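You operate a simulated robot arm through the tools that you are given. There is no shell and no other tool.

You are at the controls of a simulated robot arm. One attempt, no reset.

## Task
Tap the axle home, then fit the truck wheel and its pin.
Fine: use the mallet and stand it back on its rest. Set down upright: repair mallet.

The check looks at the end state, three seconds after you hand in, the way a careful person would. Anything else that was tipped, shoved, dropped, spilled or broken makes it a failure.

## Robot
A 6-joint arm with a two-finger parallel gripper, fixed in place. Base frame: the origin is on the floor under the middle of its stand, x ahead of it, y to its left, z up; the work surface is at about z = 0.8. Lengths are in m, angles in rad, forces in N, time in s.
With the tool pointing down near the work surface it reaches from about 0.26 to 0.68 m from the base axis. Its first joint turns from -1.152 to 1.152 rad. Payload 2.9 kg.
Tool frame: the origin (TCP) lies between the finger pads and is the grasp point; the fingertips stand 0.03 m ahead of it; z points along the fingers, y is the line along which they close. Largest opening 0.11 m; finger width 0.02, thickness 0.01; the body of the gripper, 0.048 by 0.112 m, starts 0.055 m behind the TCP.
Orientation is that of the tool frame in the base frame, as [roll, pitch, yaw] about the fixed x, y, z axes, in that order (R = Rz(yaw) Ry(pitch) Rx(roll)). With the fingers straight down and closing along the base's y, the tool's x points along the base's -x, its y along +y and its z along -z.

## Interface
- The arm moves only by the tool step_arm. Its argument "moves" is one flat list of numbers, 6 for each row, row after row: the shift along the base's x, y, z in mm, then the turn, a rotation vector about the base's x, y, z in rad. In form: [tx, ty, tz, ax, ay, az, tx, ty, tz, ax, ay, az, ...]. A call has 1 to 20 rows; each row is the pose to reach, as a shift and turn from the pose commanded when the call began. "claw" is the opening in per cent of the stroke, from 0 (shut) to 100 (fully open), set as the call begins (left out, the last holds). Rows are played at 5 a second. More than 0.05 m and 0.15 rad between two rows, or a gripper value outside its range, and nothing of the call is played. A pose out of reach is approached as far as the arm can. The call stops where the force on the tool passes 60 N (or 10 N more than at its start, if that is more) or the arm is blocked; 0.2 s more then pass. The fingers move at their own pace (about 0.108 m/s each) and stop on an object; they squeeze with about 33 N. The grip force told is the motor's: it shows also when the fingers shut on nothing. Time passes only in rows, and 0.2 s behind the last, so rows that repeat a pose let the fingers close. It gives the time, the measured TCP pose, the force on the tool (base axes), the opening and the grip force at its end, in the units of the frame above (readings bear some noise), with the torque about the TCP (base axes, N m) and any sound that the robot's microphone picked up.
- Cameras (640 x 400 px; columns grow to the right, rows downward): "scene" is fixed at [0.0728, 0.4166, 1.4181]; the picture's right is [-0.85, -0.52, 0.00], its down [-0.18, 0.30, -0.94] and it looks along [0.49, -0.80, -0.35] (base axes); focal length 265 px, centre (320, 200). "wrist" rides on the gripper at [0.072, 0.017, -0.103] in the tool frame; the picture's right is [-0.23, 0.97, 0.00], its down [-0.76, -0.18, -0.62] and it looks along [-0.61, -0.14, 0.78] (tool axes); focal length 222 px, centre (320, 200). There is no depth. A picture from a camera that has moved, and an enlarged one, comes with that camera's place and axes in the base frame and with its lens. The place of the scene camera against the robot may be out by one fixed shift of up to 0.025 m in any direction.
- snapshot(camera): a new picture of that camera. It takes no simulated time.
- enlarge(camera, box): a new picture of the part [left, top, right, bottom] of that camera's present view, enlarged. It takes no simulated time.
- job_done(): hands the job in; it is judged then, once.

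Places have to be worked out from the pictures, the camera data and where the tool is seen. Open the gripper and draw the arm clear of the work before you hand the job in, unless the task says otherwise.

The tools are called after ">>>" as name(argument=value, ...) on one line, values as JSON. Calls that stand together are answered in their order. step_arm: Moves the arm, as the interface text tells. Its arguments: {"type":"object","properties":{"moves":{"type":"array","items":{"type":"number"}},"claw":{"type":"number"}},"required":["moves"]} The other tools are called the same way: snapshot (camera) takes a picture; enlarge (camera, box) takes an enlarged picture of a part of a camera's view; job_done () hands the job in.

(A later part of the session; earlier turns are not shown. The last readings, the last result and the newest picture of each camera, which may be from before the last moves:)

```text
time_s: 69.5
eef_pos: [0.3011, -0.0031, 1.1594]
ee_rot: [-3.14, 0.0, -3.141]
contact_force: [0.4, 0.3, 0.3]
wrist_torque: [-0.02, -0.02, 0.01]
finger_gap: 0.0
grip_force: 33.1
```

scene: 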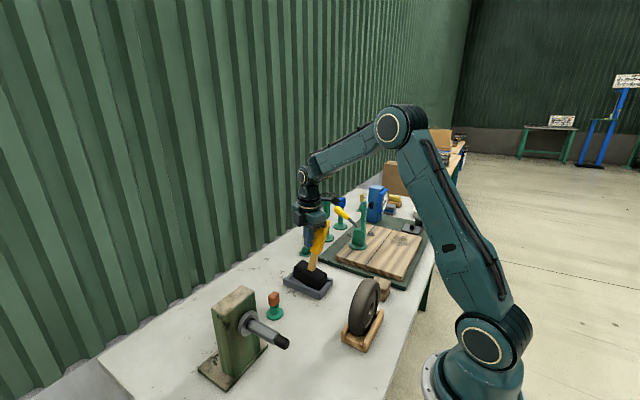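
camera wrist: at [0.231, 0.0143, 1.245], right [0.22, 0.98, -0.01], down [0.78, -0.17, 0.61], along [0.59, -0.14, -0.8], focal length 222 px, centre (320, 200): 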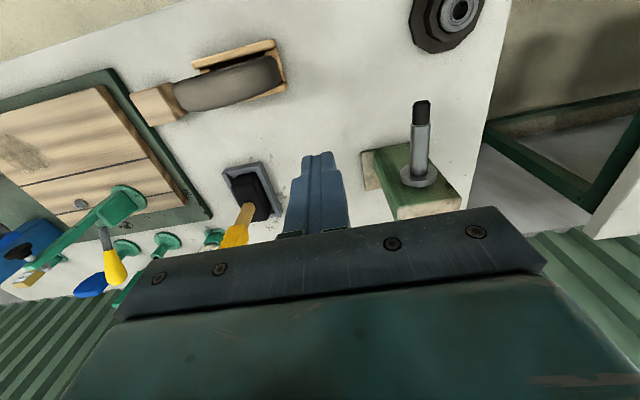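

>>> step_arm(moves=[31, 3, 1, 0, 0, 0.143, 62, 6, 2, 0, 0, 0.286, 92, 9, 3, 0, 0, 0.428, 123, 12, 4, 0, 0, 0.571, 154, 15, 5, 0, 0, 0.714, 185, 18, 6, 0, 0, 0.857, 216, 21, 7, 0, 0, 1.0, 247, 24, 8, 0, 0, 1.142, 277, 27, 9, 0, 0, 1.285, 308, 30, 10, 0, 0, 1.428, 335, 33, 10, 0, 0, 1.571, 335, 33, 10, 0, 0, 1.571])

>>> snapshot(camera="wrist")

```text
time_s: 72.2
eef_pos: [0.609, 0.0455, 1.1613]
ee_rot: [3.141, 0.001, -1.566]
contact_force: [0.6, 0.5, 0.9]
wrist_torque: [-0.01, 0.03, 0.0]
finger_gap: 0.0
grip_force: 33.0
out of reach, approached as far as the arm can: row 10, 11, 12
```

```text
taken
camera wrist: at [0.5933, -0.0277, 1.2651], right [-0.97, 0.22, 0.0], down [0.18, 0.76, 0.62], along [0.14, 0.61, -0.78], focal length 222 px, centre (320, 200)
```

wrist: 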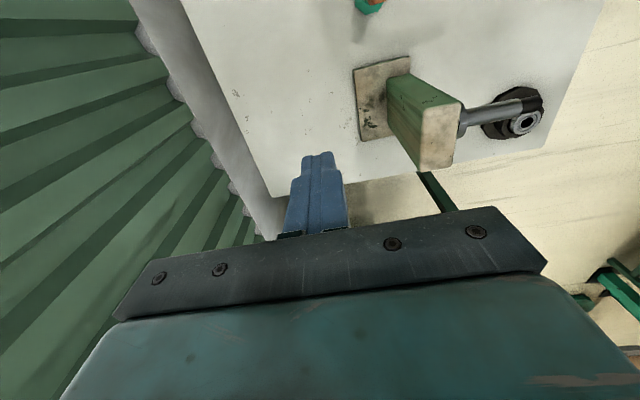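

>>> enlarge(camera="wrist", box=[340, 40, 560, 190])

>>> enlarge(camera="wrist", box=[370, 50, 450, 170])

```text
2.67 times, centred on (450, 115) of wrist
camera zoom: at [0.5933, -0.0277, 1.2651], right [-0.97, 0.22, 0.0], down [0.18, 0.76, 0.62], along [0.14, 0.61, -0.78], focal length 592 px, centre (-27, 427)
```

zoom: 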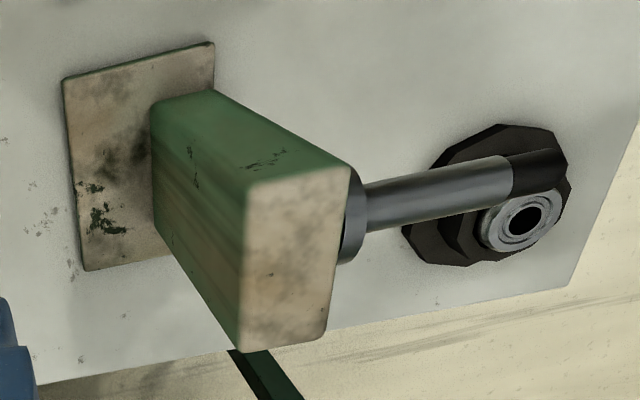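

```text
3.33 times, centred on (410, 110) of wrist
camera zoom: at [0.5933, -0.0277, 1.2651], right [-0.97, 0.22, 0.0], down [0.18, 0.76, 0.62], along [0.14, 0.61, -0.78], focal length 740 px, centre (20, 500)
```

zoom: 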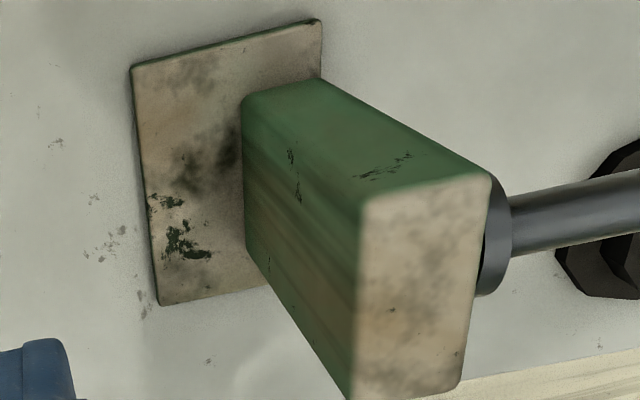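

No axle end or hole shows behind the post. I'll zoom in on the shaft and tip from this new angle, looking for any hole.

>>> enlarge(camera="wrist", box=[455, 85, 555, 145])

>>> enlarge(camera="wrist", box=[505, 85, 550, 125])

```text
6.40 times, centred on (505, 115) of wrist
camera zoom: at [0.5933, -0.0277, 1.2651], right [-0.97, 0.22, 0.0], down [0.18, 0.76, 0.62], along [0.14, 0.61, -0.78], focal length 1422 px, centre (-864, 744)
```

zoom: 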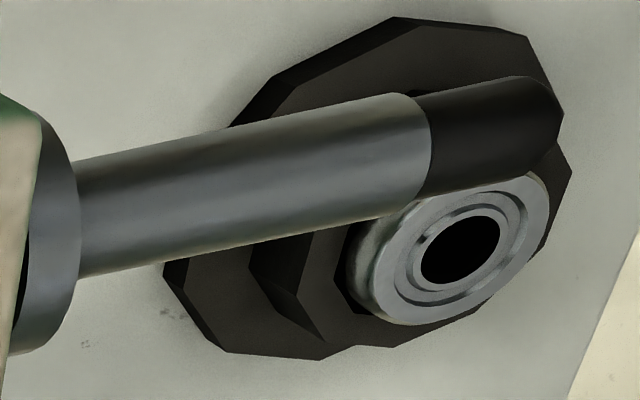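

```text
10.00 times, centred on (528, 105) of wrist
camera zoom: at [0.5933, -0.0277, 1.2651], right [-0.97, 0.22, 0.0], down [0.18, 0.76, 0.62], along [0.14, 0.61, -0.78], focal length 2221 px, centre (-1755, 1150)
```

zoom: 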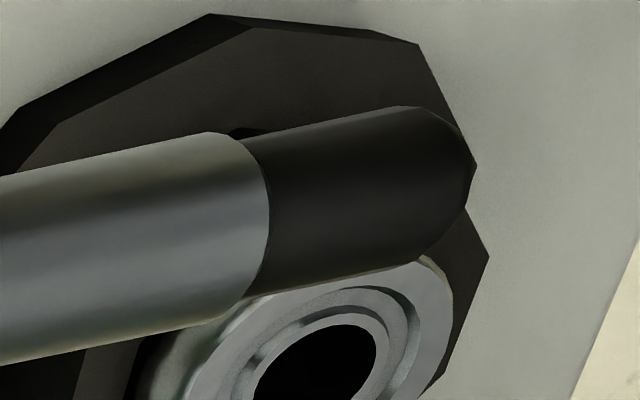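

No hole shows anywhere on the axle, so I need to see the pin itself. I'll move above the pin block with this yaw and check alignment before gripping.

>>> step_arm(moves=[-18, -18, -30, 0, 0, 0, -36, -37, -60, 0, 0, 0, -54, -55, -90, 0, 0, 0, -72, -74, -120, 0, 0, 0, -90, -92, -150, 0, 0, 0, -90, -92, -190, 0, 0, 0, -90, -92, -190, 0, 0, 0], claw=65)

>>> snapshot(camera="wrist")

>>> enlarge(camera="wrist", box=[260, 60, 380, 200])

```text
time_s: 73.8
eef_pos: [0.521, -0.0482, 0.9711]
ee_rot: [3.141, 0.0, -1.57]
contact_force: [-0.8, -0.9, 0.4]
wrist_torque: [-0.01, 0.0, 0.0]
finger_gap: 0.0715
grip_force: 0.1
```

```text
taken
camera wrist: at [0.5045, -0.1214, 1.0754], right [-0.97, 0.23, 0.0], down [0.18, 0.76, 0.62], along [0.14, 0.61, -0.78], focal length 222 px, centre (320, 200)
```

wrist: 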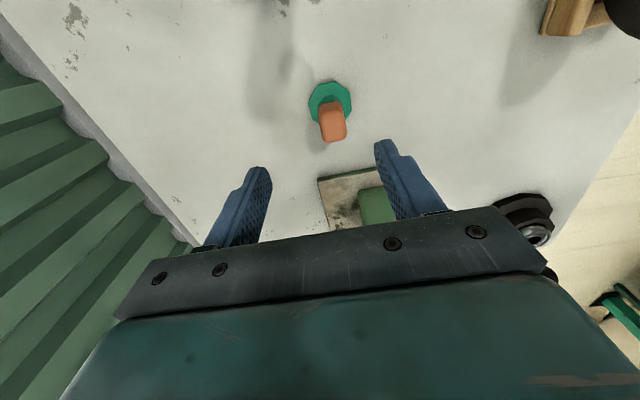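

```text
2.86 times, centred on (320, 130) of wrist
camera zoom: at [0.5045, -0.1214, 1.0754], right [-0.97, 0.23, 0.0], down [0.18, 0.76, 0.62], along [0.14, 0.61, -0.78], focal length 635 px, centre (320, 400)
```

zoom: 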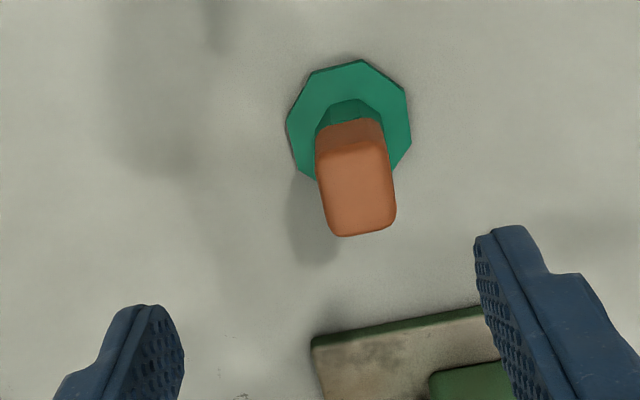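

The pin block's top centre triangulates to (0.510, -0.045, 0.878). I'll correct by (-11, +3) mm, descend to z≈0.863 and close gently around it.

>>> step_arm(moves=[-11, 3, 0, 0, 0, 0, -11, 3, -45, 0, 0, 0, -11, 3, -85, 0, 0, 0, -11, 3, -107, 0, 0, 0, -11, 3, -107, 0, 0, 0])

>>> snapshot(camera="wrist")

>>> enlarge(camera="scene", box=[240, 250, 310, 330])

```text
time_s: 75.0
eef_pos: [0.5102, -0.0453, 0.8622]
ee_rot: [-3.141, -0.001, -1.57]
contact_force: [0.6, -0.3, -0.2]
wrist_torque: [-0.04, 0.01, 0.01]
finger_gap: 0.0714
grip_force: 0.0
```

```text
taken
camera wrist: at [0.4932, -0.1178, 0.9677], right [-0.97, 0.23, 0.0], down [0.18, 0.76, 0.62], along [0.14, 0.61, -0.78], focal length 222 px, centre (320, 200)
```

wrist: 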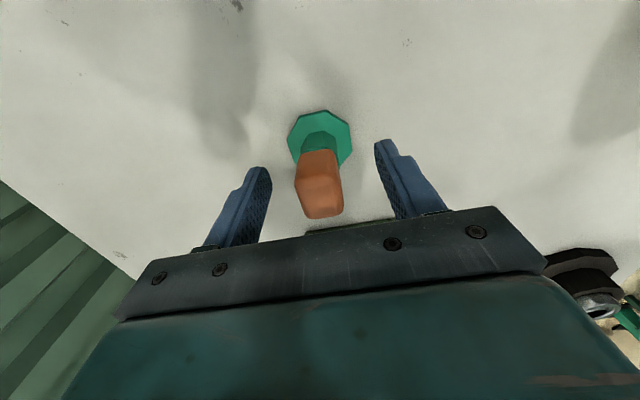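

```text
5.00 times, centred on (275, 290) of scene
camera zoom: at [0.0728, 0.4166, 1.4181], right [-0.85, -0.52, 0.0], down [-0.18, 0.3, -0.94], along [0.49, -0.8, -0.35], focal length 1327 px, centre (545, -250)
```

zoom: 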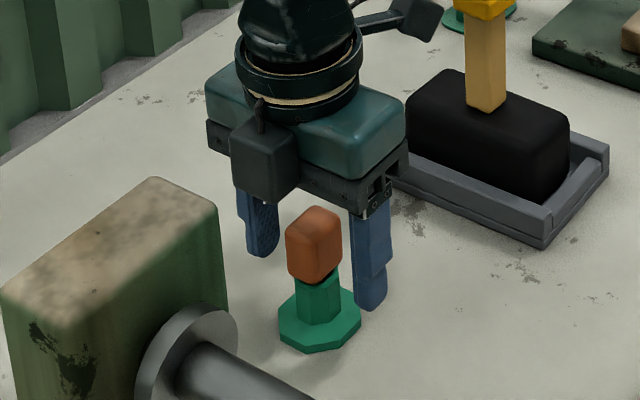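

The block is between the fingers and centred on the TCP projection. Closing now, without moving.

>>> step_arm(moves=[0, 0, 0, 0, 0, 0, 0, 0, 0, 0, 0, 0, 0, 0, 0, 0, 0, 0], claw=0)

>>> enlarge(camera="scene", box=[240, 250, 310, 330])

```text
time_s: 75.8
eef_pos: [0.5095, -0.0452, 0.8626]
ee_rot: [-3.141, 0.001, -1.571]
contact_force: [-0.8, 0.2, -2.0]
wrist_torque: [-0.01, -0.19, -0.13]
finger_gap: 0.0259
grip_force: 44.7
```

```text
5.00 times, centred on (275, 290) of scene
camera zoom: at [0.0728, 0.4166, 1.4181], right [-0.85, -0.52, 0.0], down [-0.18, 0.3, -0.94], along [0.49, -0.8, -0.35], focal length 1327 px, centre (545, -250)
```

zoom: 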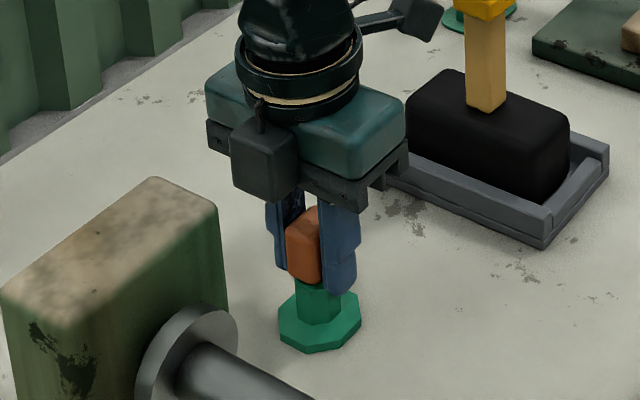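

The block is gripped at 26 mm. I'll lift straight up slowly and look at the shank.

>>> step_arm(moves=[0, 0, 10, 0, 0, 0, 0, 0, 25, 0, 0, 0, 0, 0, 45, 0, 0, 0, 0, 0, 70, 0, 0, 0, 0, 0, 70, 0, 0, 0])

>>> enlarge(camera="scene", box=[240, 230, 310, 330])

>>> enlarge(camera="wrist", box=[260, 60, 380, 230])

```text
time_s: 76.2
eef_pos: [0.5094, -0.0455, 0.8643]
ee_rot: [3.14, 0.001, -1.57]
contact_force: [8.0, -1.1, -12.3]
wrist_torque: [-0.08, -0.88, -0.07]
finger_gap: 0.0256
grip_force: 45.2
stopped in row 1: the force on the tool passed its limit at 77 N (the readings are from after the stop); the commanded pose is now the measured one
```

```text
4.00 times, centred on (275, 280) of scene
camera zoom: at [0.0731, 0.4166, 1.4181], right [-0.85, -0.52, 0.0], down [-0.18, 0.3, -0.94], along [0.49, -0.8, -0.35], focal length 1061 px, centre (500, -120)
```

zoom: 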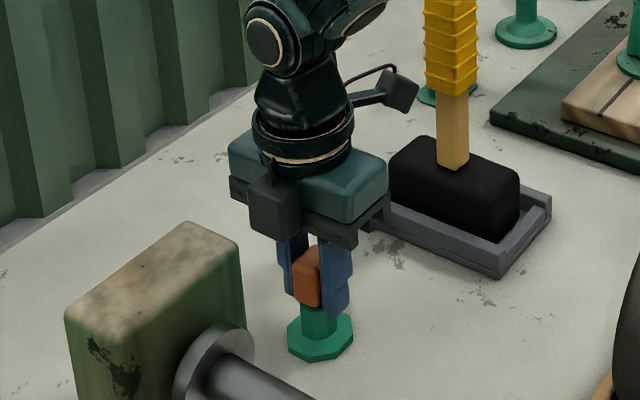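

```text
2.35 times, centred on (320, 145) of wrist
camera zoom: at [0.4933, -0.1178, 0.968], right [-0.97, 0.23, 0.0], down [0.18, 0.76, 0.62], along [0.14, 0.61, -0.78], focal length 523 px, centre (320, 329)
```

zoom: 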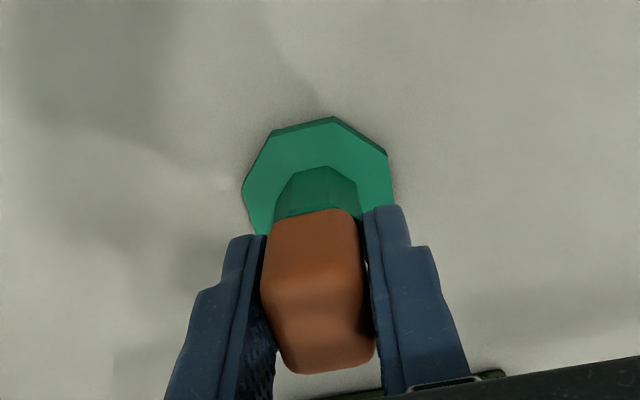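

The lift hit 77 N. The fingertips are low enough to be clamping the green stand's post too (26 mm is its width). I'll open, raise 12 mm and regrip only the block.

>>> step_arm(moves=[0, 0, 0, 0, 0, 0, 0, 0, 0, 0, 0, 0, 0, 0, 0, 0, 0, 0], claw=65)

>>> step_arm(moves=[0, 0, 6, 0, 0, 0, 0, 0, 12, 0, 0, 0, 0, 0, 12, 0, 0, 0])

>>> enlarge(camera="scene", box=[255, 260, 305, 320])

>>> enlarge(camera="wrist", box=[240, 80, 400, 230])

```text
time_s: 77.0
eef_pos: [0.5096, -0.0458, 0.8639]
ee_rot: [3.136, -0.001, -1.569]
contact_force: [-0.5, -0.1, 0.3]
wrist_torque: [0.0, 0.02, 0.0]
finger_gap: 0.0717
grip_force: 0.0
```

```text
time_s: 77.8
eef_pos: [0.5086, -0.0455, 0.8767]
ee_rot: [3.138, -0.001, -1.569]
contact_force: [1.4, 0.6, -0.5]
wrist_torque: [-0.01, -0.01, 0.0]
finger_gap: 0.0715
grip_force: 0.0
```

```text
6.67 times, centred on (280, 290) of scene
camera zoom: at [0.0728, 0.4166, 1.4181], right [-0.85, -0.52, 0.0], down [-0.18, 0.3, -0.94], along [0.49, -0.8, -0.35], focal length 1769 px, centre (587, -400)
```

zoom: 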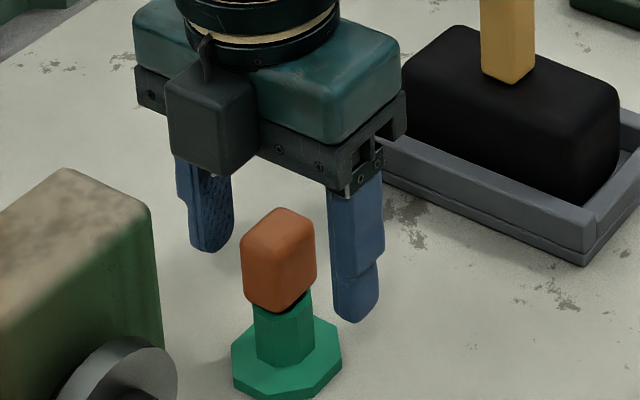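

```text
2.67 times, centred on (320, 155) of wrist
camera zoom: at [0.4926, -0.1187, 0.9814], right [-0.97, 0.23, 0.0], down [0.18, 0.76, 0.62], along [0.14, 0.61, -0.78], focal length 592 px, centre (320, 320)
```

zoom: 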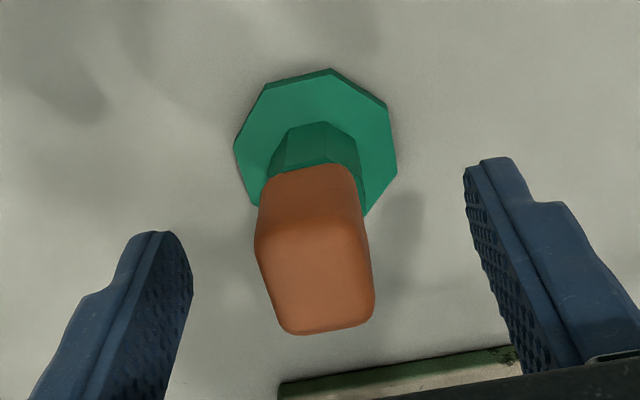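

Fingertips are now about 8 mm above the stand's post. Closing on the block only.

>>> step_arm(moves=[0, 0, 0, 0, 0, 0, 0, 0, 0, 0, 0, 0, 0, 0, 0, 0, 0, 0], claw=0)

>>> step_arm(moves=[0, 0, 3, 0, 0, 0, 0, 0, 6, 0, 0, 0, 0, 0, 6, 0, 0, 0])

>>> enlarge(camera="scene", box=[255, 260, 305, 320])

```text
time_s: 78.5
eef_pos: [0.511, -0.0459, 0.8763]
ee_rot: [-3.142, 0.002, -1.568]
contact_force: [8.0, -0.1, -1.6]
wrist_torque: [0.01, -0.27, -0.01]
finger_gap: 0.0233
grip_force: 33.1
```

```text
time_s: 79.3
eef_pos: [0.5094, -0.0449, 0.8825]
ee_rot: [3.136, -0.001, -1.568]
contact_force: [0.9, 0.4, -0.5]
wrist_torque: [0.0, -0.02, -0.01]
finger_gap: 0.0231
grip_force: 33.1
```

```text
6.67 times, centred on (280, 290) of scene
camera zoom: at [0.0728, 0.4166, 1.4181], right [-0.85, -0.52, 0.0], down [-0.18, 0.3, -0.94], along [0.49, -0.8, -0.35], focal length 1769 px, centre (587, -400)
```

zoom: 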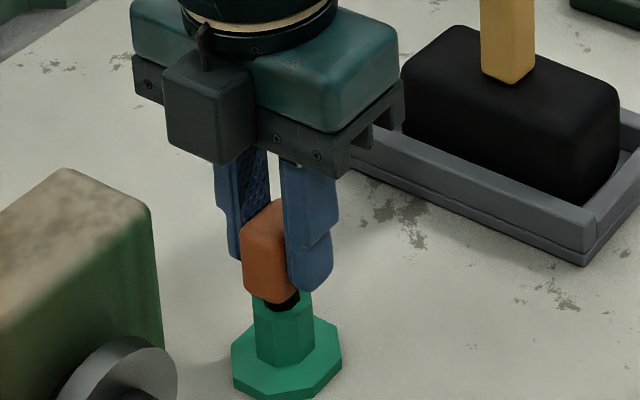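

The pin lifts freely now. I'll lift it higher to see the shank.

>>> step_arm(moves=[0, 0, 20, 0, 0, 0, 0, 0, 45, 0, 0, 0, 0, 0, 70, 0, 0, 0, 0, 0, 70, 0, 0, 0])

>>> enlarge(camera="scene", box=[250, 230, 310, 320])

>>> enlarge(camera="wrist", box=[250, 60, 390, 230])

```text
time_s: 80.3
eef_pos: [0.5093, -0.0465, 0.9543]
ee_rot: [3.137, 0.001, -1.571]
contact_force: [0.0, 0.2, 0.3]
wrist_torque: [0.0, -0.04, 0.02]
finger_gap: 0.0232
grip_force: 32.8
```

```text
4.44 times, centred on (280, 275) of scene
camera zoom: at [0.0728, 0.4166, 1.4181], right [-0.85, -0.52, 0.0], down [-0.18, 0.3, -0.94], along [0.49, -0.8, -0.35], focal length 1179 px, centre (498, -133)
```

zoom: 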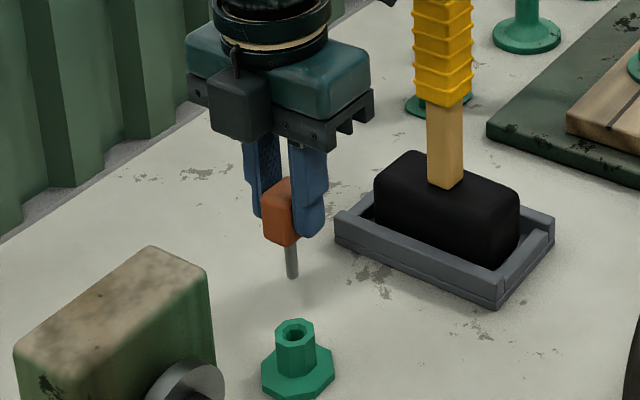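

```text
2.35 times, centred on (320, 145) of wrist
camera zoom: at [0.4922, -0.1193, 1.0574], right [-0.97, 0.23, 0.0], down [0.18, 0.76, 0.62], along [0.14, 0.61, -0.78], focal length 523 px, centre (320, 329)
```

zoom: 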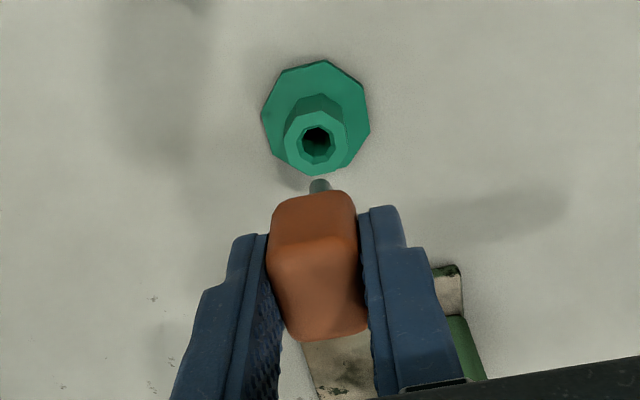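

The stand has a real bore and the pin has a steel shank of about 10 mm, so real holes do exist. I'll carry the pin safely high and look straight down at the axle from close range for a matching hole.

>>> step_arm(moves=[0, 0, 45, 0, 0, 0, 0, 0, 90, 0, 0, 0, 0, 0, 130, 0, 0, 0, 0, 0, 155, 0, 0, 0, -25, 40, 155, 0, 0, 0, -51, 79, 155, 0, 0, 0, -76, 119, 155, 0, 0, 0, -101, 159, 155, 0, 0, 0, -127, 198, 155, 0, 0, 0, -152, 238, 155, 0, 0, 0, -152, 238, 155, 0, 0, 0])

>>> snapshot(camera="wrist")

>>> enlarge(camera="wrist", box=[270, 0, 370, 62])

```text
time_s: 82.8
eef_pos: [0.3565, 0.1916, 1.1076]
ee_rot: [3.136, 0.0, -1.568]
contact_force: [0.1, 0.2, -1.0]
wrist_torque: [0.01, -0.01, 0.02]
finger_gap: 0.0232
grip_force: 32.9
```

```text
taken
camera wrist: at [0.3409, 0.1184, 1.2117], right [-0.97, 0.23, 0.0], down [0.18, 0.76, 0.62], along [0.14, 0.61, -0.78], focal length 222 px, centre (320, 200)
```

wrist: 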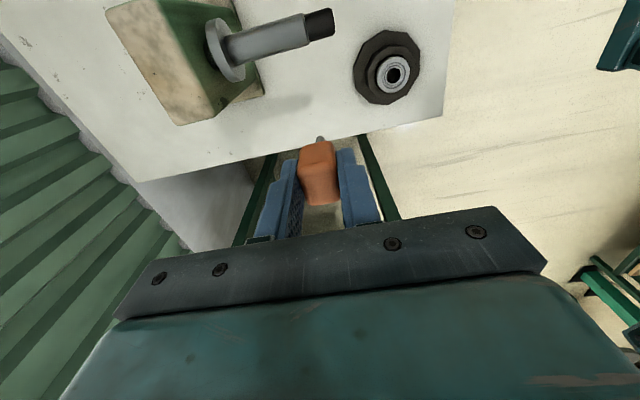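

```text
6.40 times, centred on (320, 31) of wrist
camera zoom: at [0.3409, 0.1184, 1.2117], right [-0.97, 0.23, 0.0], down [0.18, 0.76, 0.62], along [0.14, 0.61, -0.78], focal length 1422 px, centre (320, 1282)
```

zoom: 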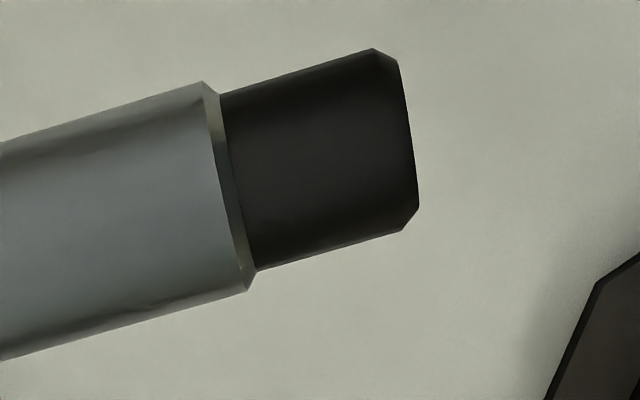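

Even from directly overhead the black tip has no hole. I'll return the pin to its stand for now by exactly reversing the path, then examine the wheel and the underside of the axle.

>>> step_arm(moves=[25, -40, 0, 0, 0, 0, 51, -79, 0, 0, 0, 0, 76, -119, 0, 0, 0, 0, 101, -159, 0, 0, 0, 0, 127, -198, 0, 0, 0, 0, 152, -238, 0, 0, 0, 0, 152, -238, -45, 0, 0, 0, 152, -238, -90, 0, 0, 0, 152, -238, -130, 0, 0, 0, 152, -238, -155, 0, 0, 0, 152, -238, -155, 0, 0, 0])

>>> enlarge(camera="scene", box=[250, 230, 310, 320])

>>> enlarge(camera="wrist", box=[250, 60, 390, 230])

```text
time_s: 85.2
eef_pos: [0.5075, -0.0452, 0.9522]
ee_rot: [3.137, 0.0, -1.57]
contact_force: [0.4, -0.2, -0.2]
wrist_torque: [0.02, -0.01, -0.02]
finger_gap: 0.0234
grip_force: 33.1
```

```text
4.44 times, centred on (280, 275) of scene
camera zoom: at [0.0728, 0.4166, 1.4181], right [-0.85, -0.52, 0.0], down [-0.18, 0.3, -0.94], along [0.49, -0.8, -0.35], focal length 1179 px, centre (498, -133)
```

zoom: 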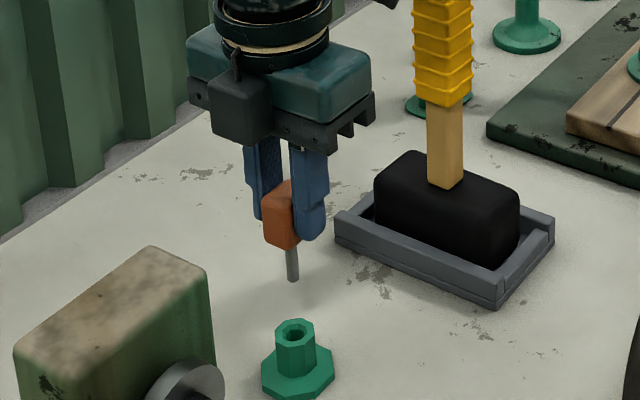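

```text
2.35 times, centred on (320, 145) of wrist
camera zoom: at [0.4908, -0.1184, 1.0563], right [-0.97, 0.23, 0.0], down [0.18, 0.76, 0.62], along [0.14, 0.61, -0.78], focal length 523 px, centre (320, 329)
```

zoom: 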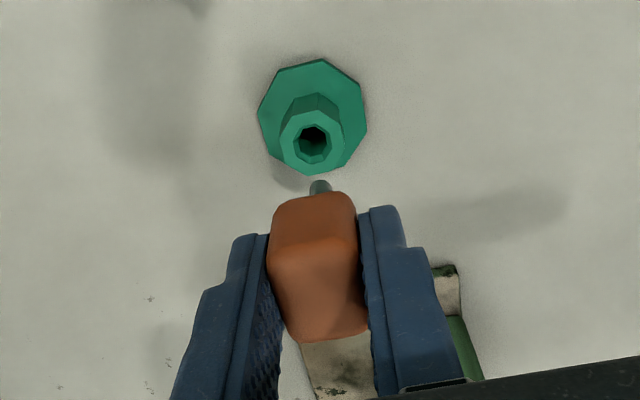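

The shank hangs over the stand's bore with only about 1.5 mm drift. I'll lower it back in with a +1.5 mm x correction.

>>> step_arm(moves=[1.5, -0.5, -20, 0, 0, 0, 1.5, -0.5, -40, 0, 0, 0, 1.5, -0.5, -55, 0, 0, 0, 1.5, -0.5, -66, 0, 0, 0, 1.5, -0.5, -74, 0, 0, 0, 1.5, -0.5, -74, 0, 0, 0])

>>> enlarge(camera="scene", box=[255, 260, 305, 320])

```text
time_s: 86.5
eef_pos: [0.5107, -0.0453, 0.8786]
ee_rot: [3.135, 0.0, -1.568]
contact_force: [-1.1, 0.5, 0.1]
wrist_torque: [0.01, -0.06, -0.04]
finger_gap: 0.0231
grip_force: 32.9
```

```text
6.67 times, centred on (280, 290) of scene
camera zoom: at [0.0728, 0.4166, 1.4181], right [-0.85, -0.52, 0.0], down [-0.18, 0.3, -0.94], along [0.49, -0.8, -0.35], focal length 1769 px, centre (587, -400)
```

zoom: 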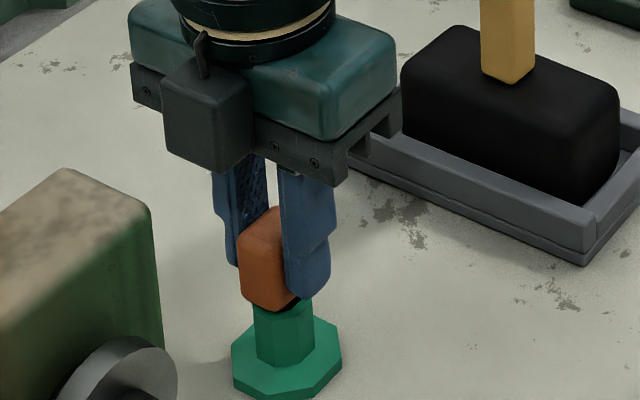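

The shank slid into the stand cleanly. Two more mm down, then release.

>>> step_arm(moves=[0, 0, -2, 0, 0, 0, 0, 0, -2, 0, 0, 0])

>>> step_arm(moves=[0, 0, 0, 0, 0, 0, 0, 0, 0, 0, 0, 0, 0, 0, 0, 0, 0, 0], claw=65)

>>> enlarge(camera="scene", box=[255, 260, 305, 320])

```text
time_s: 87.2
eef_pos: [0.5113, -0.0453, 0.8788]
ee_rot: [3.139, 0.0, -1.57]
contact_force: [-9.2, 4.4, 22.6]
wrist_torque: [0.18, 0.3, -0.03]
finger_gap: 0.0233
grip_force: 32.9
```

```text
time_s: 88.0
eef_pos: [0.51, -0.0451, 0.8776]
ee_rot: [3.136, 0.0, -1.57]
contact_force: [-0.3, -0.8, 0.1]
wrist_torque: [0.03, 0.02, 0.0]
finger_gap: 0.0716
grip_force: 0.1
```

```text
6.67 times, centred on (280, 290) of scene
camera zoom: at [0.0728, 0.4166, 1.4181], right [-0.85, -0.52, 0.0], down [-0.18, 0.3, -0.94], along [0.49, -0.8, -0.35], focal length 1769 px, centre (587, -400)
```

zoom: 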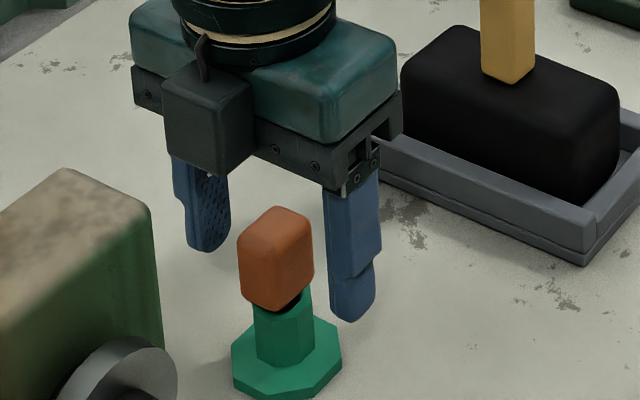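

The pin is back upright in its stand. Now I'll rise in safe steps and move for a look at the underside of the axle.

>>> step_arm(moves=[0, 0, 40, 0, 0, 0, 0, 0, 80, 0, 0, 0, 0, 0, 120, 0, 0, 0, 0, 0, 120, 0, 0, 0], claw=65)

```text
time_s: 89.0
eef_pos: [0.5107, -0.0441, 0.9983]
ee_rot: [3.135, 0.001, -1.568]
contact_force: [0.3, -0.4, -0.4]
wrist_torque: [0.03, 0.01, -0.01]
finger_gap: 0.0717
grip_force: 0.1
```

Now over to a low pose at about (0.366, -0.002, 0.888), tilted so the camera looks nearly horizontally at the axle from the -y side.

>>> step_arm(moves=[-40, 6, 0, 0, 0, 0, -80, 12, 0, 0, 0, 0, -120, 20, 0, 0, 0, 0, -145, 25, -10, 0.13, 0, 0, -145, 30, -30, 0.27, 0, 0, -145, 35, -50, 0.4, 0, 0, -145, 38, -70, 0.53, 0, 0, -145, 40, -90, 0.67, 0, 0, -145, 42, -110, 0.8, 0, 0, -145, 42, -110, 0.8, 0, 0], claw=0)

>>> snapshot(camera="wrist")

>>> snapshot(camera="scene")

```text
time_s: 91.2
eef_pos: [0.3643, -0.0047, 0.8864]
ee_rot: [3.14, 0.802, -1.569]
contact_force: [0.3, 0.0, 0.3]
wrist_torque: [0.0, 0.0, 0.05]
finger_gap: 0.0001
grip_force: 32.9
```

```text
taken
camera wrist: at [0.3483, -0.1284, 0.9066], right [-0.97, 0.15, 0.17], down [0.18, 0.08, 0.98], along [0.14, 0.98, -0.11], focal length 222 px, centre (320, 200)
```

wrist: 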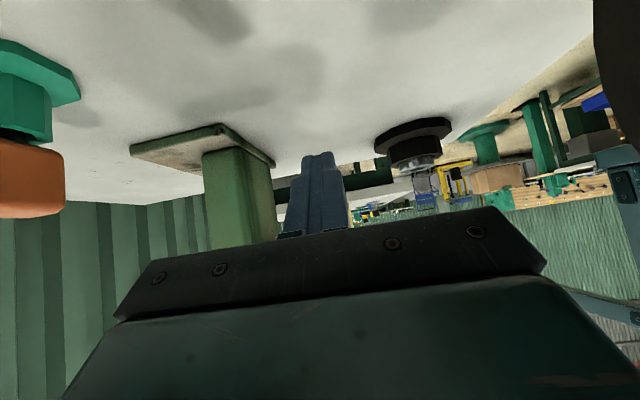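

```text
taken
```

scene: 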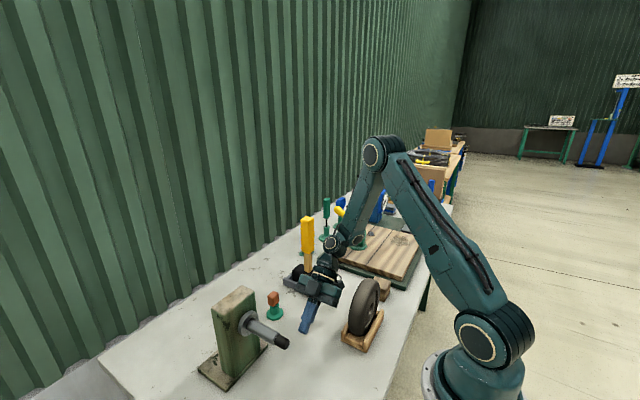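

The gripper itself blocks an upward look, so that viewpoint is no use. I'll level out, rise and get a close overhead view of the whole axle, collar and post with empty fingers.

>>> step_arm(moves=[0, -2, 20, -0.13, 0, 0, 0, -4, 40, -0.27, 0, 0, 0, -7, 60, -0.4, 0, 0, 0, -10, 80, -0.53, 0, 0, 0, -10, 110, -0.67, 0, 0, 0, 0, 150, -0.802, 0, 0, 0, 0, 190, -0.802, 0, 0, 15, 45, 200, -0.802, 0, 0, 30, 90, 205, -0.802, 0, 0, 45, 135, 205, -0.802, 0, 0, 60, 180, 205, -0.802, 0, 0, 66, 195, 205, -0.802, 0, 0, 66, 195, 205, -0.802, 0, 0])

>>> enlarge(camera="wrist", box=[250, 0, 410, 100])

>>> enlarge(camera="wrist", box=[280, 0, 350, 50])

```text
time_s: 94.0
eef_pos: [0.4306, 0.1922, 1.0917]
ee_rot: [3.136, -0.003, -1.567]
contact_force: [-0.3, -0.8, -0.2]
wrist_torque: [-0.05, 0.01, 0.0]
finger_gap: 0.0
grip_force: 32.5
```

```text
4.00 times, centred on (330, 50) of wrist
camera zoom: at [0.414, 0.12, 1.1967], right [-0.97, 0.23, 0.0], down [0.18, 0.76, 0.62], along [0.14, 0.61, -0.78], focal length 888 px, centre (280, 800)
```

zoom: 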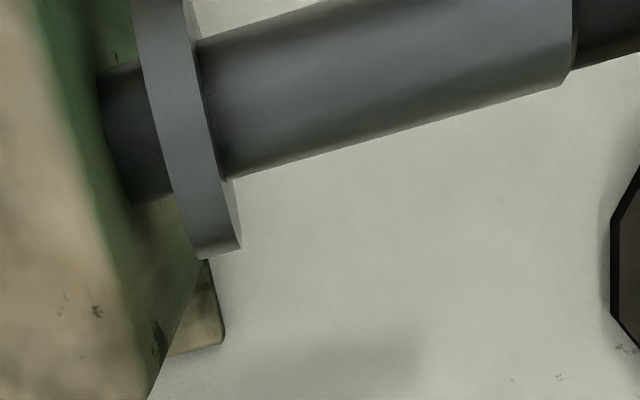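

```text
8.00 times, centred on (315, 25) of wrist
camera zoom: at [0.414, 0.12, 1.1967], right [-0.97, 0.23, 0.0], down [0.18, 0.76, 0.62], along [0.14, 0.61, -0.78], focal length 1777 px, centre (360, 1600)
```

zoom: 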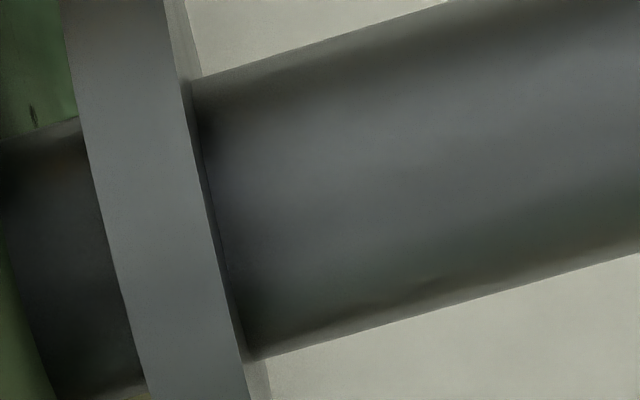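

The axle stopped after exactly 13 mm of travel, in steps of 6, 5.5 and 1 mm, and then stayed rigid to 64 N. That behaves like a hard end stop, so I judge it home. Its 12 mm stand-off also leaves room for a finger behind the wheel. Next is the wheel: I'll move above it and check its position.

>>> step_arm(moves=[-26, -38, 10, 0, 0, 0, -52, -77, 20, 0, 0, 0, -78, -115, 30, 0, 0, 0, -104, -154, 30, 0, 0, 0, -130, -192, 30, 0, 0, 0, -145, -235, 30, 0, 0, 0, -158, -278, 30, 0, 0, 0, -172, -322, 30, 0, 0, 0, -172, -322, 30, 0, 0, 0], claw=100)

>>> snapshot(camera="wrist")

>>> enlarge(camera="wrist", box=[250, 0, 390, 140])

```text
time_s: 96.0
eef_pos: [0.2583, -0.1318, 1.1209]
ee_rot: [3.139, -0.003, -1.57]
contact_force: [0.4, 0.0, 0.7]
wrist_torque: [0.0, 0.02, -0.01]
finger_gap: 0.1102
grip_force: 0.1
```

```text
taken
camera wrist: at [0.2421, -0.2033, 1.2253], right [-0.97, 0.23, 0.0], down [0.18, 0.76, 0.62], along [0.14, 0.61, -0.78], focal length 222 px, centre (320, 200)
```

wrist: 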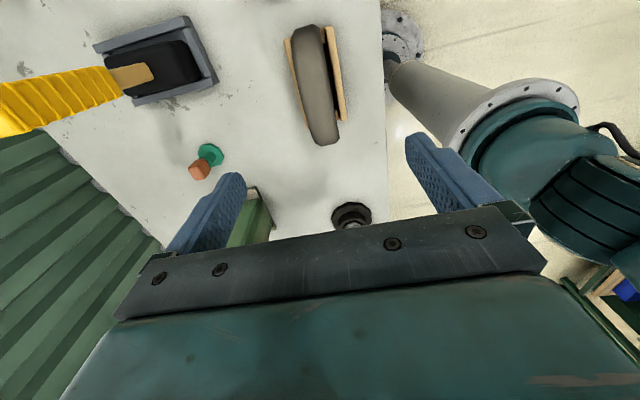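

```text
2.86 times, centred on (320, 70) of wrist
camera zoom: at [0.2421, -0.2033, 1.2253], right [-0.97, 0.23, 0.0], down [0.18, 0.76, 0.62], along [0.14, 0.61, -0.78], focal length 635 px, centre (320, 571)
```

zoom: 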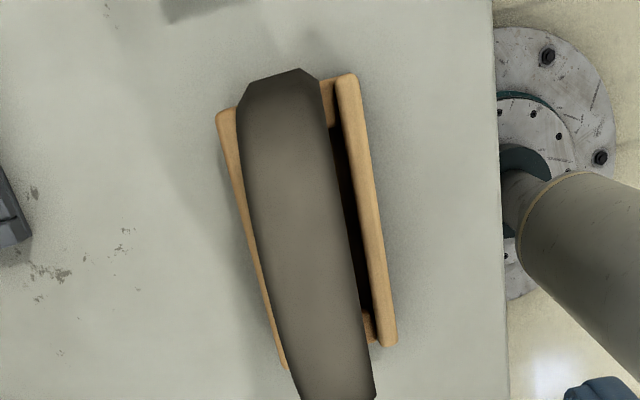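

The wheel measures out at centre (0.261, -0.130, 0.888), radius ≈0.073, width ≈0.04, axis along x. I'll descend with open fingers to straddle the top of the rim.

>>> step_arm(moves=[3, 1, -45, 0, 0, 0, 3, 1, -90, 0, 0, 0, 3, 1, -130, 0, 0, 0, 3, 1, -164, 0, 0, 0, 3, 1, -164, 0, 0, 0], claw=100)

>>> snapshot(camera="wrist")

>>> enlarge(camera="scene", box=[310, 200, 420, 360])

```text
time_s: 97.2
eef_pos: [0.2614, -0.1332, 0.9556]
ee_rot: [3.136, -0.002, -1.568]
contact_force: [0.3, -0.1, 0.1]
wrist_torque: [-0.02, -0.01, 0.0]
finger_gap: 0.1103
grip_force: 0.0
```

```text
taken
camera wrist: at [0.2453, -0.204, 1.0613], right [-0.97, 0.23, 0.0], down [0.18, 0.76, 0.62], along [0.14, 0.61, -0.78], focal length 222 px, centre (320, 200)
```

wrist: 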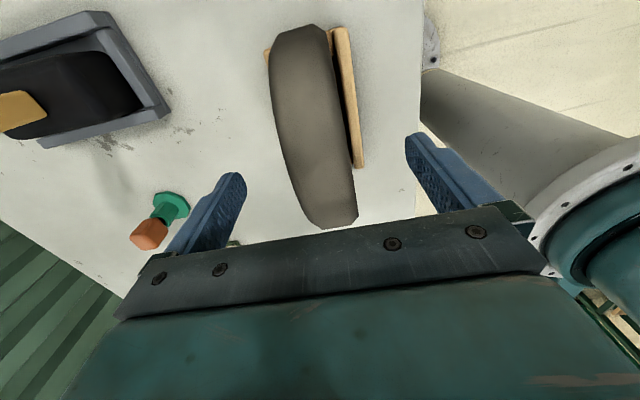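

```text
2.50 times, centred on (365, 280) of scene
camera zoom: at [0.0728, 0.4166, 1.4181], right [-0.85, -0.52, 0.0], down [-0.18, 0.3, -0.94], along [0.49, -0.8, -0.35], focal length 663 px, centre (208, 0)
```

zoom: 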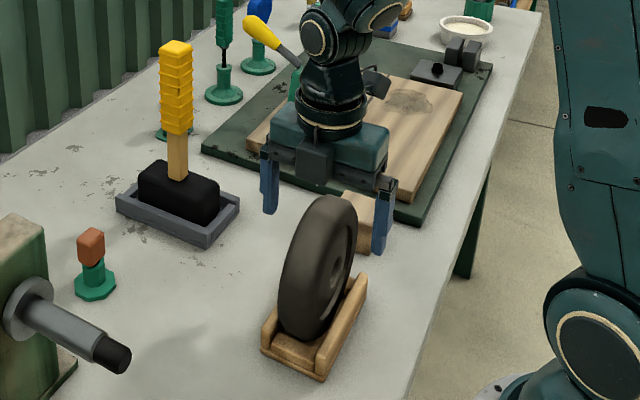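

The wheel rim is centred between the fingers. Closing on it now.

>>> step_arm(moves=[0, 2, 0, 0, 0, 0, 0, 2, 0, 0, 0, 0, 0, 2, 0, 0, 0, 0, 0, 2, 0, 0, 0, 0], claw=0)

>>> enlarge(camera="scene", box=[330, 230, 410, 350])

>>> snapshot(camera="wrist")

```text
time_s: 98.2
eef_pos: [0.2613, -0.1289, 0.9575]
ee_rot: [3.135, -0.002, -1.571]
contact_force: [-2.0, -1.3, -0.2]
wrist_torque: [-0.13, 0.19, -0.01]
finger_gap: 0.0357
grip_force: 33.3
```

```text
3.33 times, centred on (370, 290) of scene
camera zoom: at [0.0727, 0.4166, 1.4181], right [-0.85, -0.52, 0.0], down [-0.18, 0.3, -0.94], along [0.49, -0.8, -0.35], focal length 884 px, centre (153, -100)
```

zoom: 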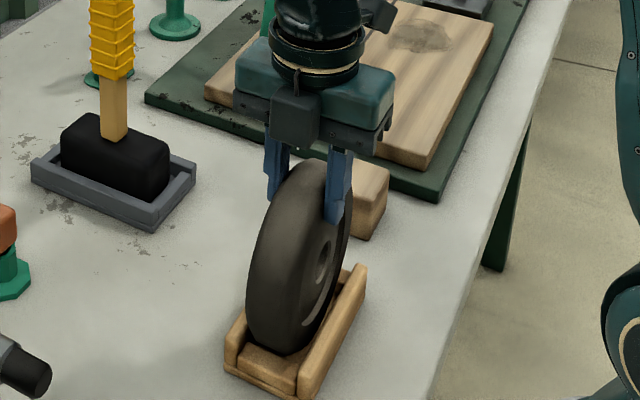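

```text
taken
camera wrist: at [0.2453, -0.2017, 1.0616], right [-0.97, 0.23, 0.0], down [0.18, 0.76, 0.62], along [0.14, 0.61, -0.78], focal length 222 px, centre (320, 200)
```

wrist: 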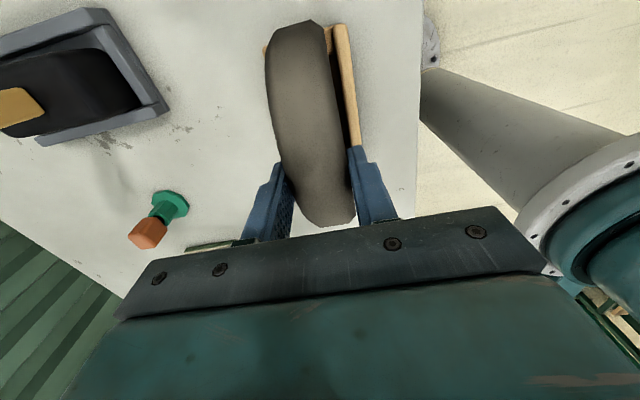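

The rim is gripped at 36 mm. Lifting straight up out of the cradle.

>>> step_arm(moves=[0, 0, 6, 0, 0, 0, 0, 0, 20, 0, 0, 0, 0, 0, 45, 0, 0, 0, 0, 0, 70, 0, 0, 0, 0, 0, 70, 0, 0, 0])

>>> enlarge(camera="scene", box=[310, 200, 420, 350])

>>> snapshot(camera="wrist")

```text
time_s: 99.3
eef_pos: [0.2622, -0.1283, 1.0284]
ee_rot: [3.137, -0.001, -1.568]
contact_force: [-0.4, 0.2, -5.4]
wrist_torque: [-0.02, -0.02, 0.02]
finger_gap: 0.0359
grip_force: 33.1
```

```text
2.67 times, centred on (365, 275) of scene
camera zoom: at [0.0728, 0.4166, 1.4181], right [-0.85, -0.52, 0.0], down [-0.18, 0.3, -0.94], along [0.49, -0.8, -0.35], focal length 708 px, centre (200, 0)
```

zoom: 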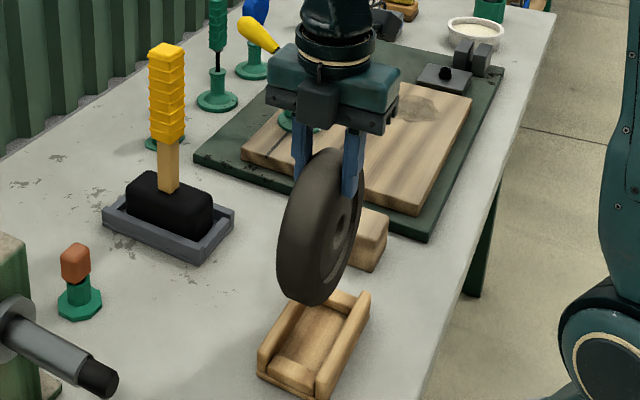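

```text
taken
camera wrist: at [0.2456, -0.201, 1.1331], right [-0.97, 0.23, 0.0], down [0.18, 0.76, 0.62], along [0.14, 0.61, -0.78], focal length 222 px, centre (320, 200)
```

wrist: 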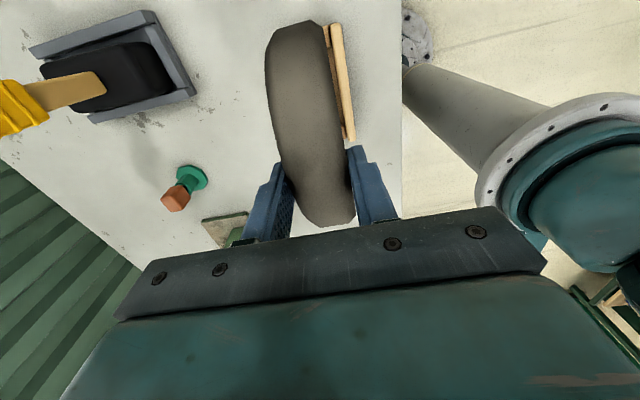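

The wheel is free (0.55 kg) and hanging straight. I'll carry it sideways in front of the axle tip, staying at x≈0.27–0.28 so it clears the tip.

>>> step_arm(moves=[8, 45, 0, 0, 0, 0, 16, 90, 0, 0, 0, 0, 18, 135, 0, 0, 0, 0, 14, 180, 0, 0, 0, 0, 8, 220, 0, 0, 0, 0, 8, 250, 0, 0, 0, 0, 8, 250, 0, 0, 0, 0])

>>> snapshot(camera="scene")

>>> enlarge(camera="scene", box=[220, 260, 420, 400])

>>> snapshot(camera="wrist")

```text
time_s: 101.0
eef_pos: [0.2693, 0.1226, 1.0279]
ee_rot: [3.136, -0.001, -1.571]
contact_force: [0.4, -0.5, -5.4]
wrist_torque: [0.0, -0.01, -0.01]
finger_gap: 0.0356
grip_force: 33.1
```

```text
taken
```

scene: 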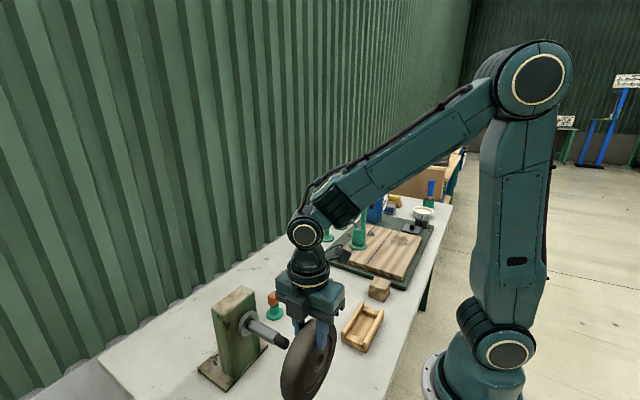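

```text
2.86 times, centred on (320, 330) of scene
camera zoom: at [0.0728, 0.4166, 1.4181], right [-0.85, -0.52, 0.0], down [-0.18, 0.3, -0.94], along [0.49, -0.8, -0.35], focal length 758 px, centre (320, -171)
```

zoom: 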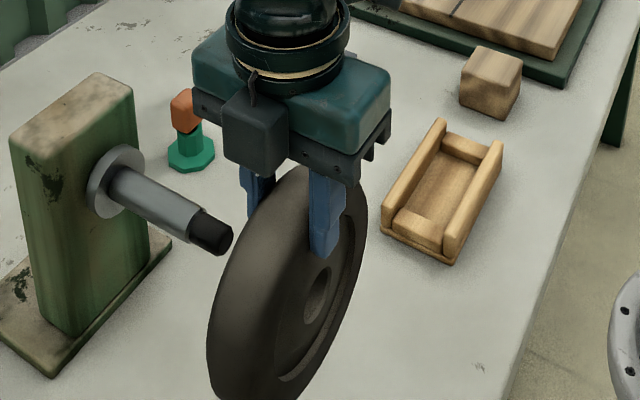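

```text
taken
camera wrist: at [0.2532, 0.0504, 1.1312], right [-0.97, 0.23, 0.0], down [0.18, 0.76, 0.62], along [0.14, 0.61, -0.78], focal length 222 px, centre (320, 200)
```

wrist: 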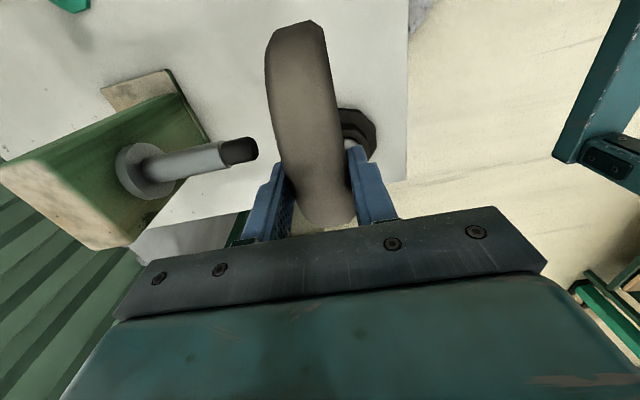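

Now in front of the axle. I'll zoom in on the wheel's bore and the tip for fine alignment.

>>> enlarge(camera="scene", box=[280, 315, 350, 400])

>>> enlarge(camera="scene", box=[240, 305, 310, 360])

>>> enlarge(camera="wrist", box=[100, 10, 400, 240])

```text
4.71 times, centred on (315, 358) of scene
camera zoom: at [0.0728, 0.4166, 1.4181], right [-0.85, -0.52, 0.0], down [-0.18, 0.3, -0.94], along [0.49, -0.8, -0.35], focal length 1249 px, centre (344, -541)
```

zoom: 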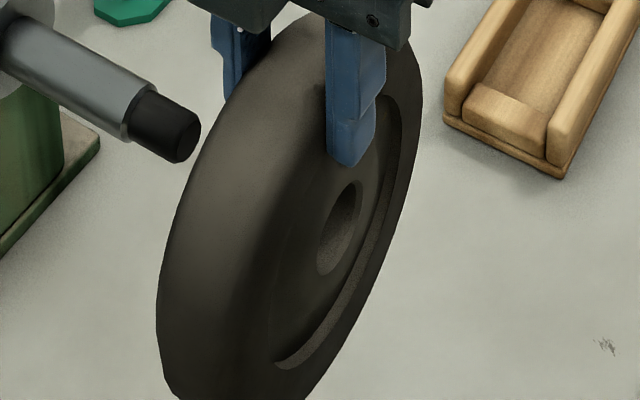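

```text
7.27 times, centred on (275, 332) of scene
camera zoom: at [0.0728, 0.4166, 1.4181], right [-0.85, -0.52, 0.0], down [-0.18, 0.3, -0.94], along [0.49, -0.8, -0.35], focal length 1930 px, centre (647, -764)
```

zoom: 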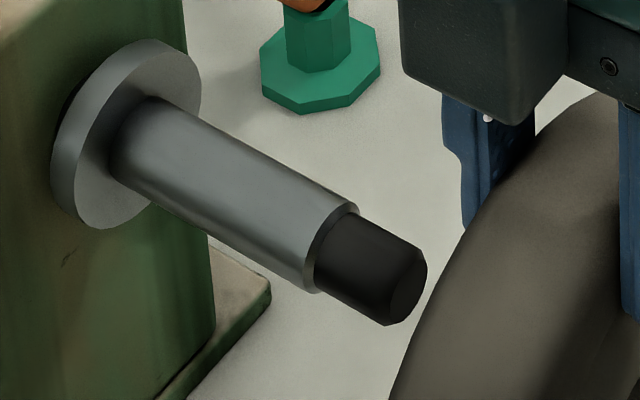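

```text
1.74 times, centred on (250, 125) of wrist
camera zoom: at [0.2532, 0.0504, 1.1312], right [-0.97, 0.23, 0.0], down [0.18, 0.76, 0.62], along [0.14, 0.61, -0.78], focal length 386 px, centre (442, 330)
```

zoom: 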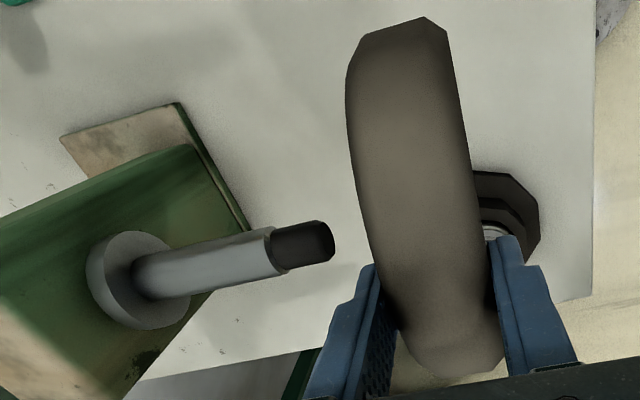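

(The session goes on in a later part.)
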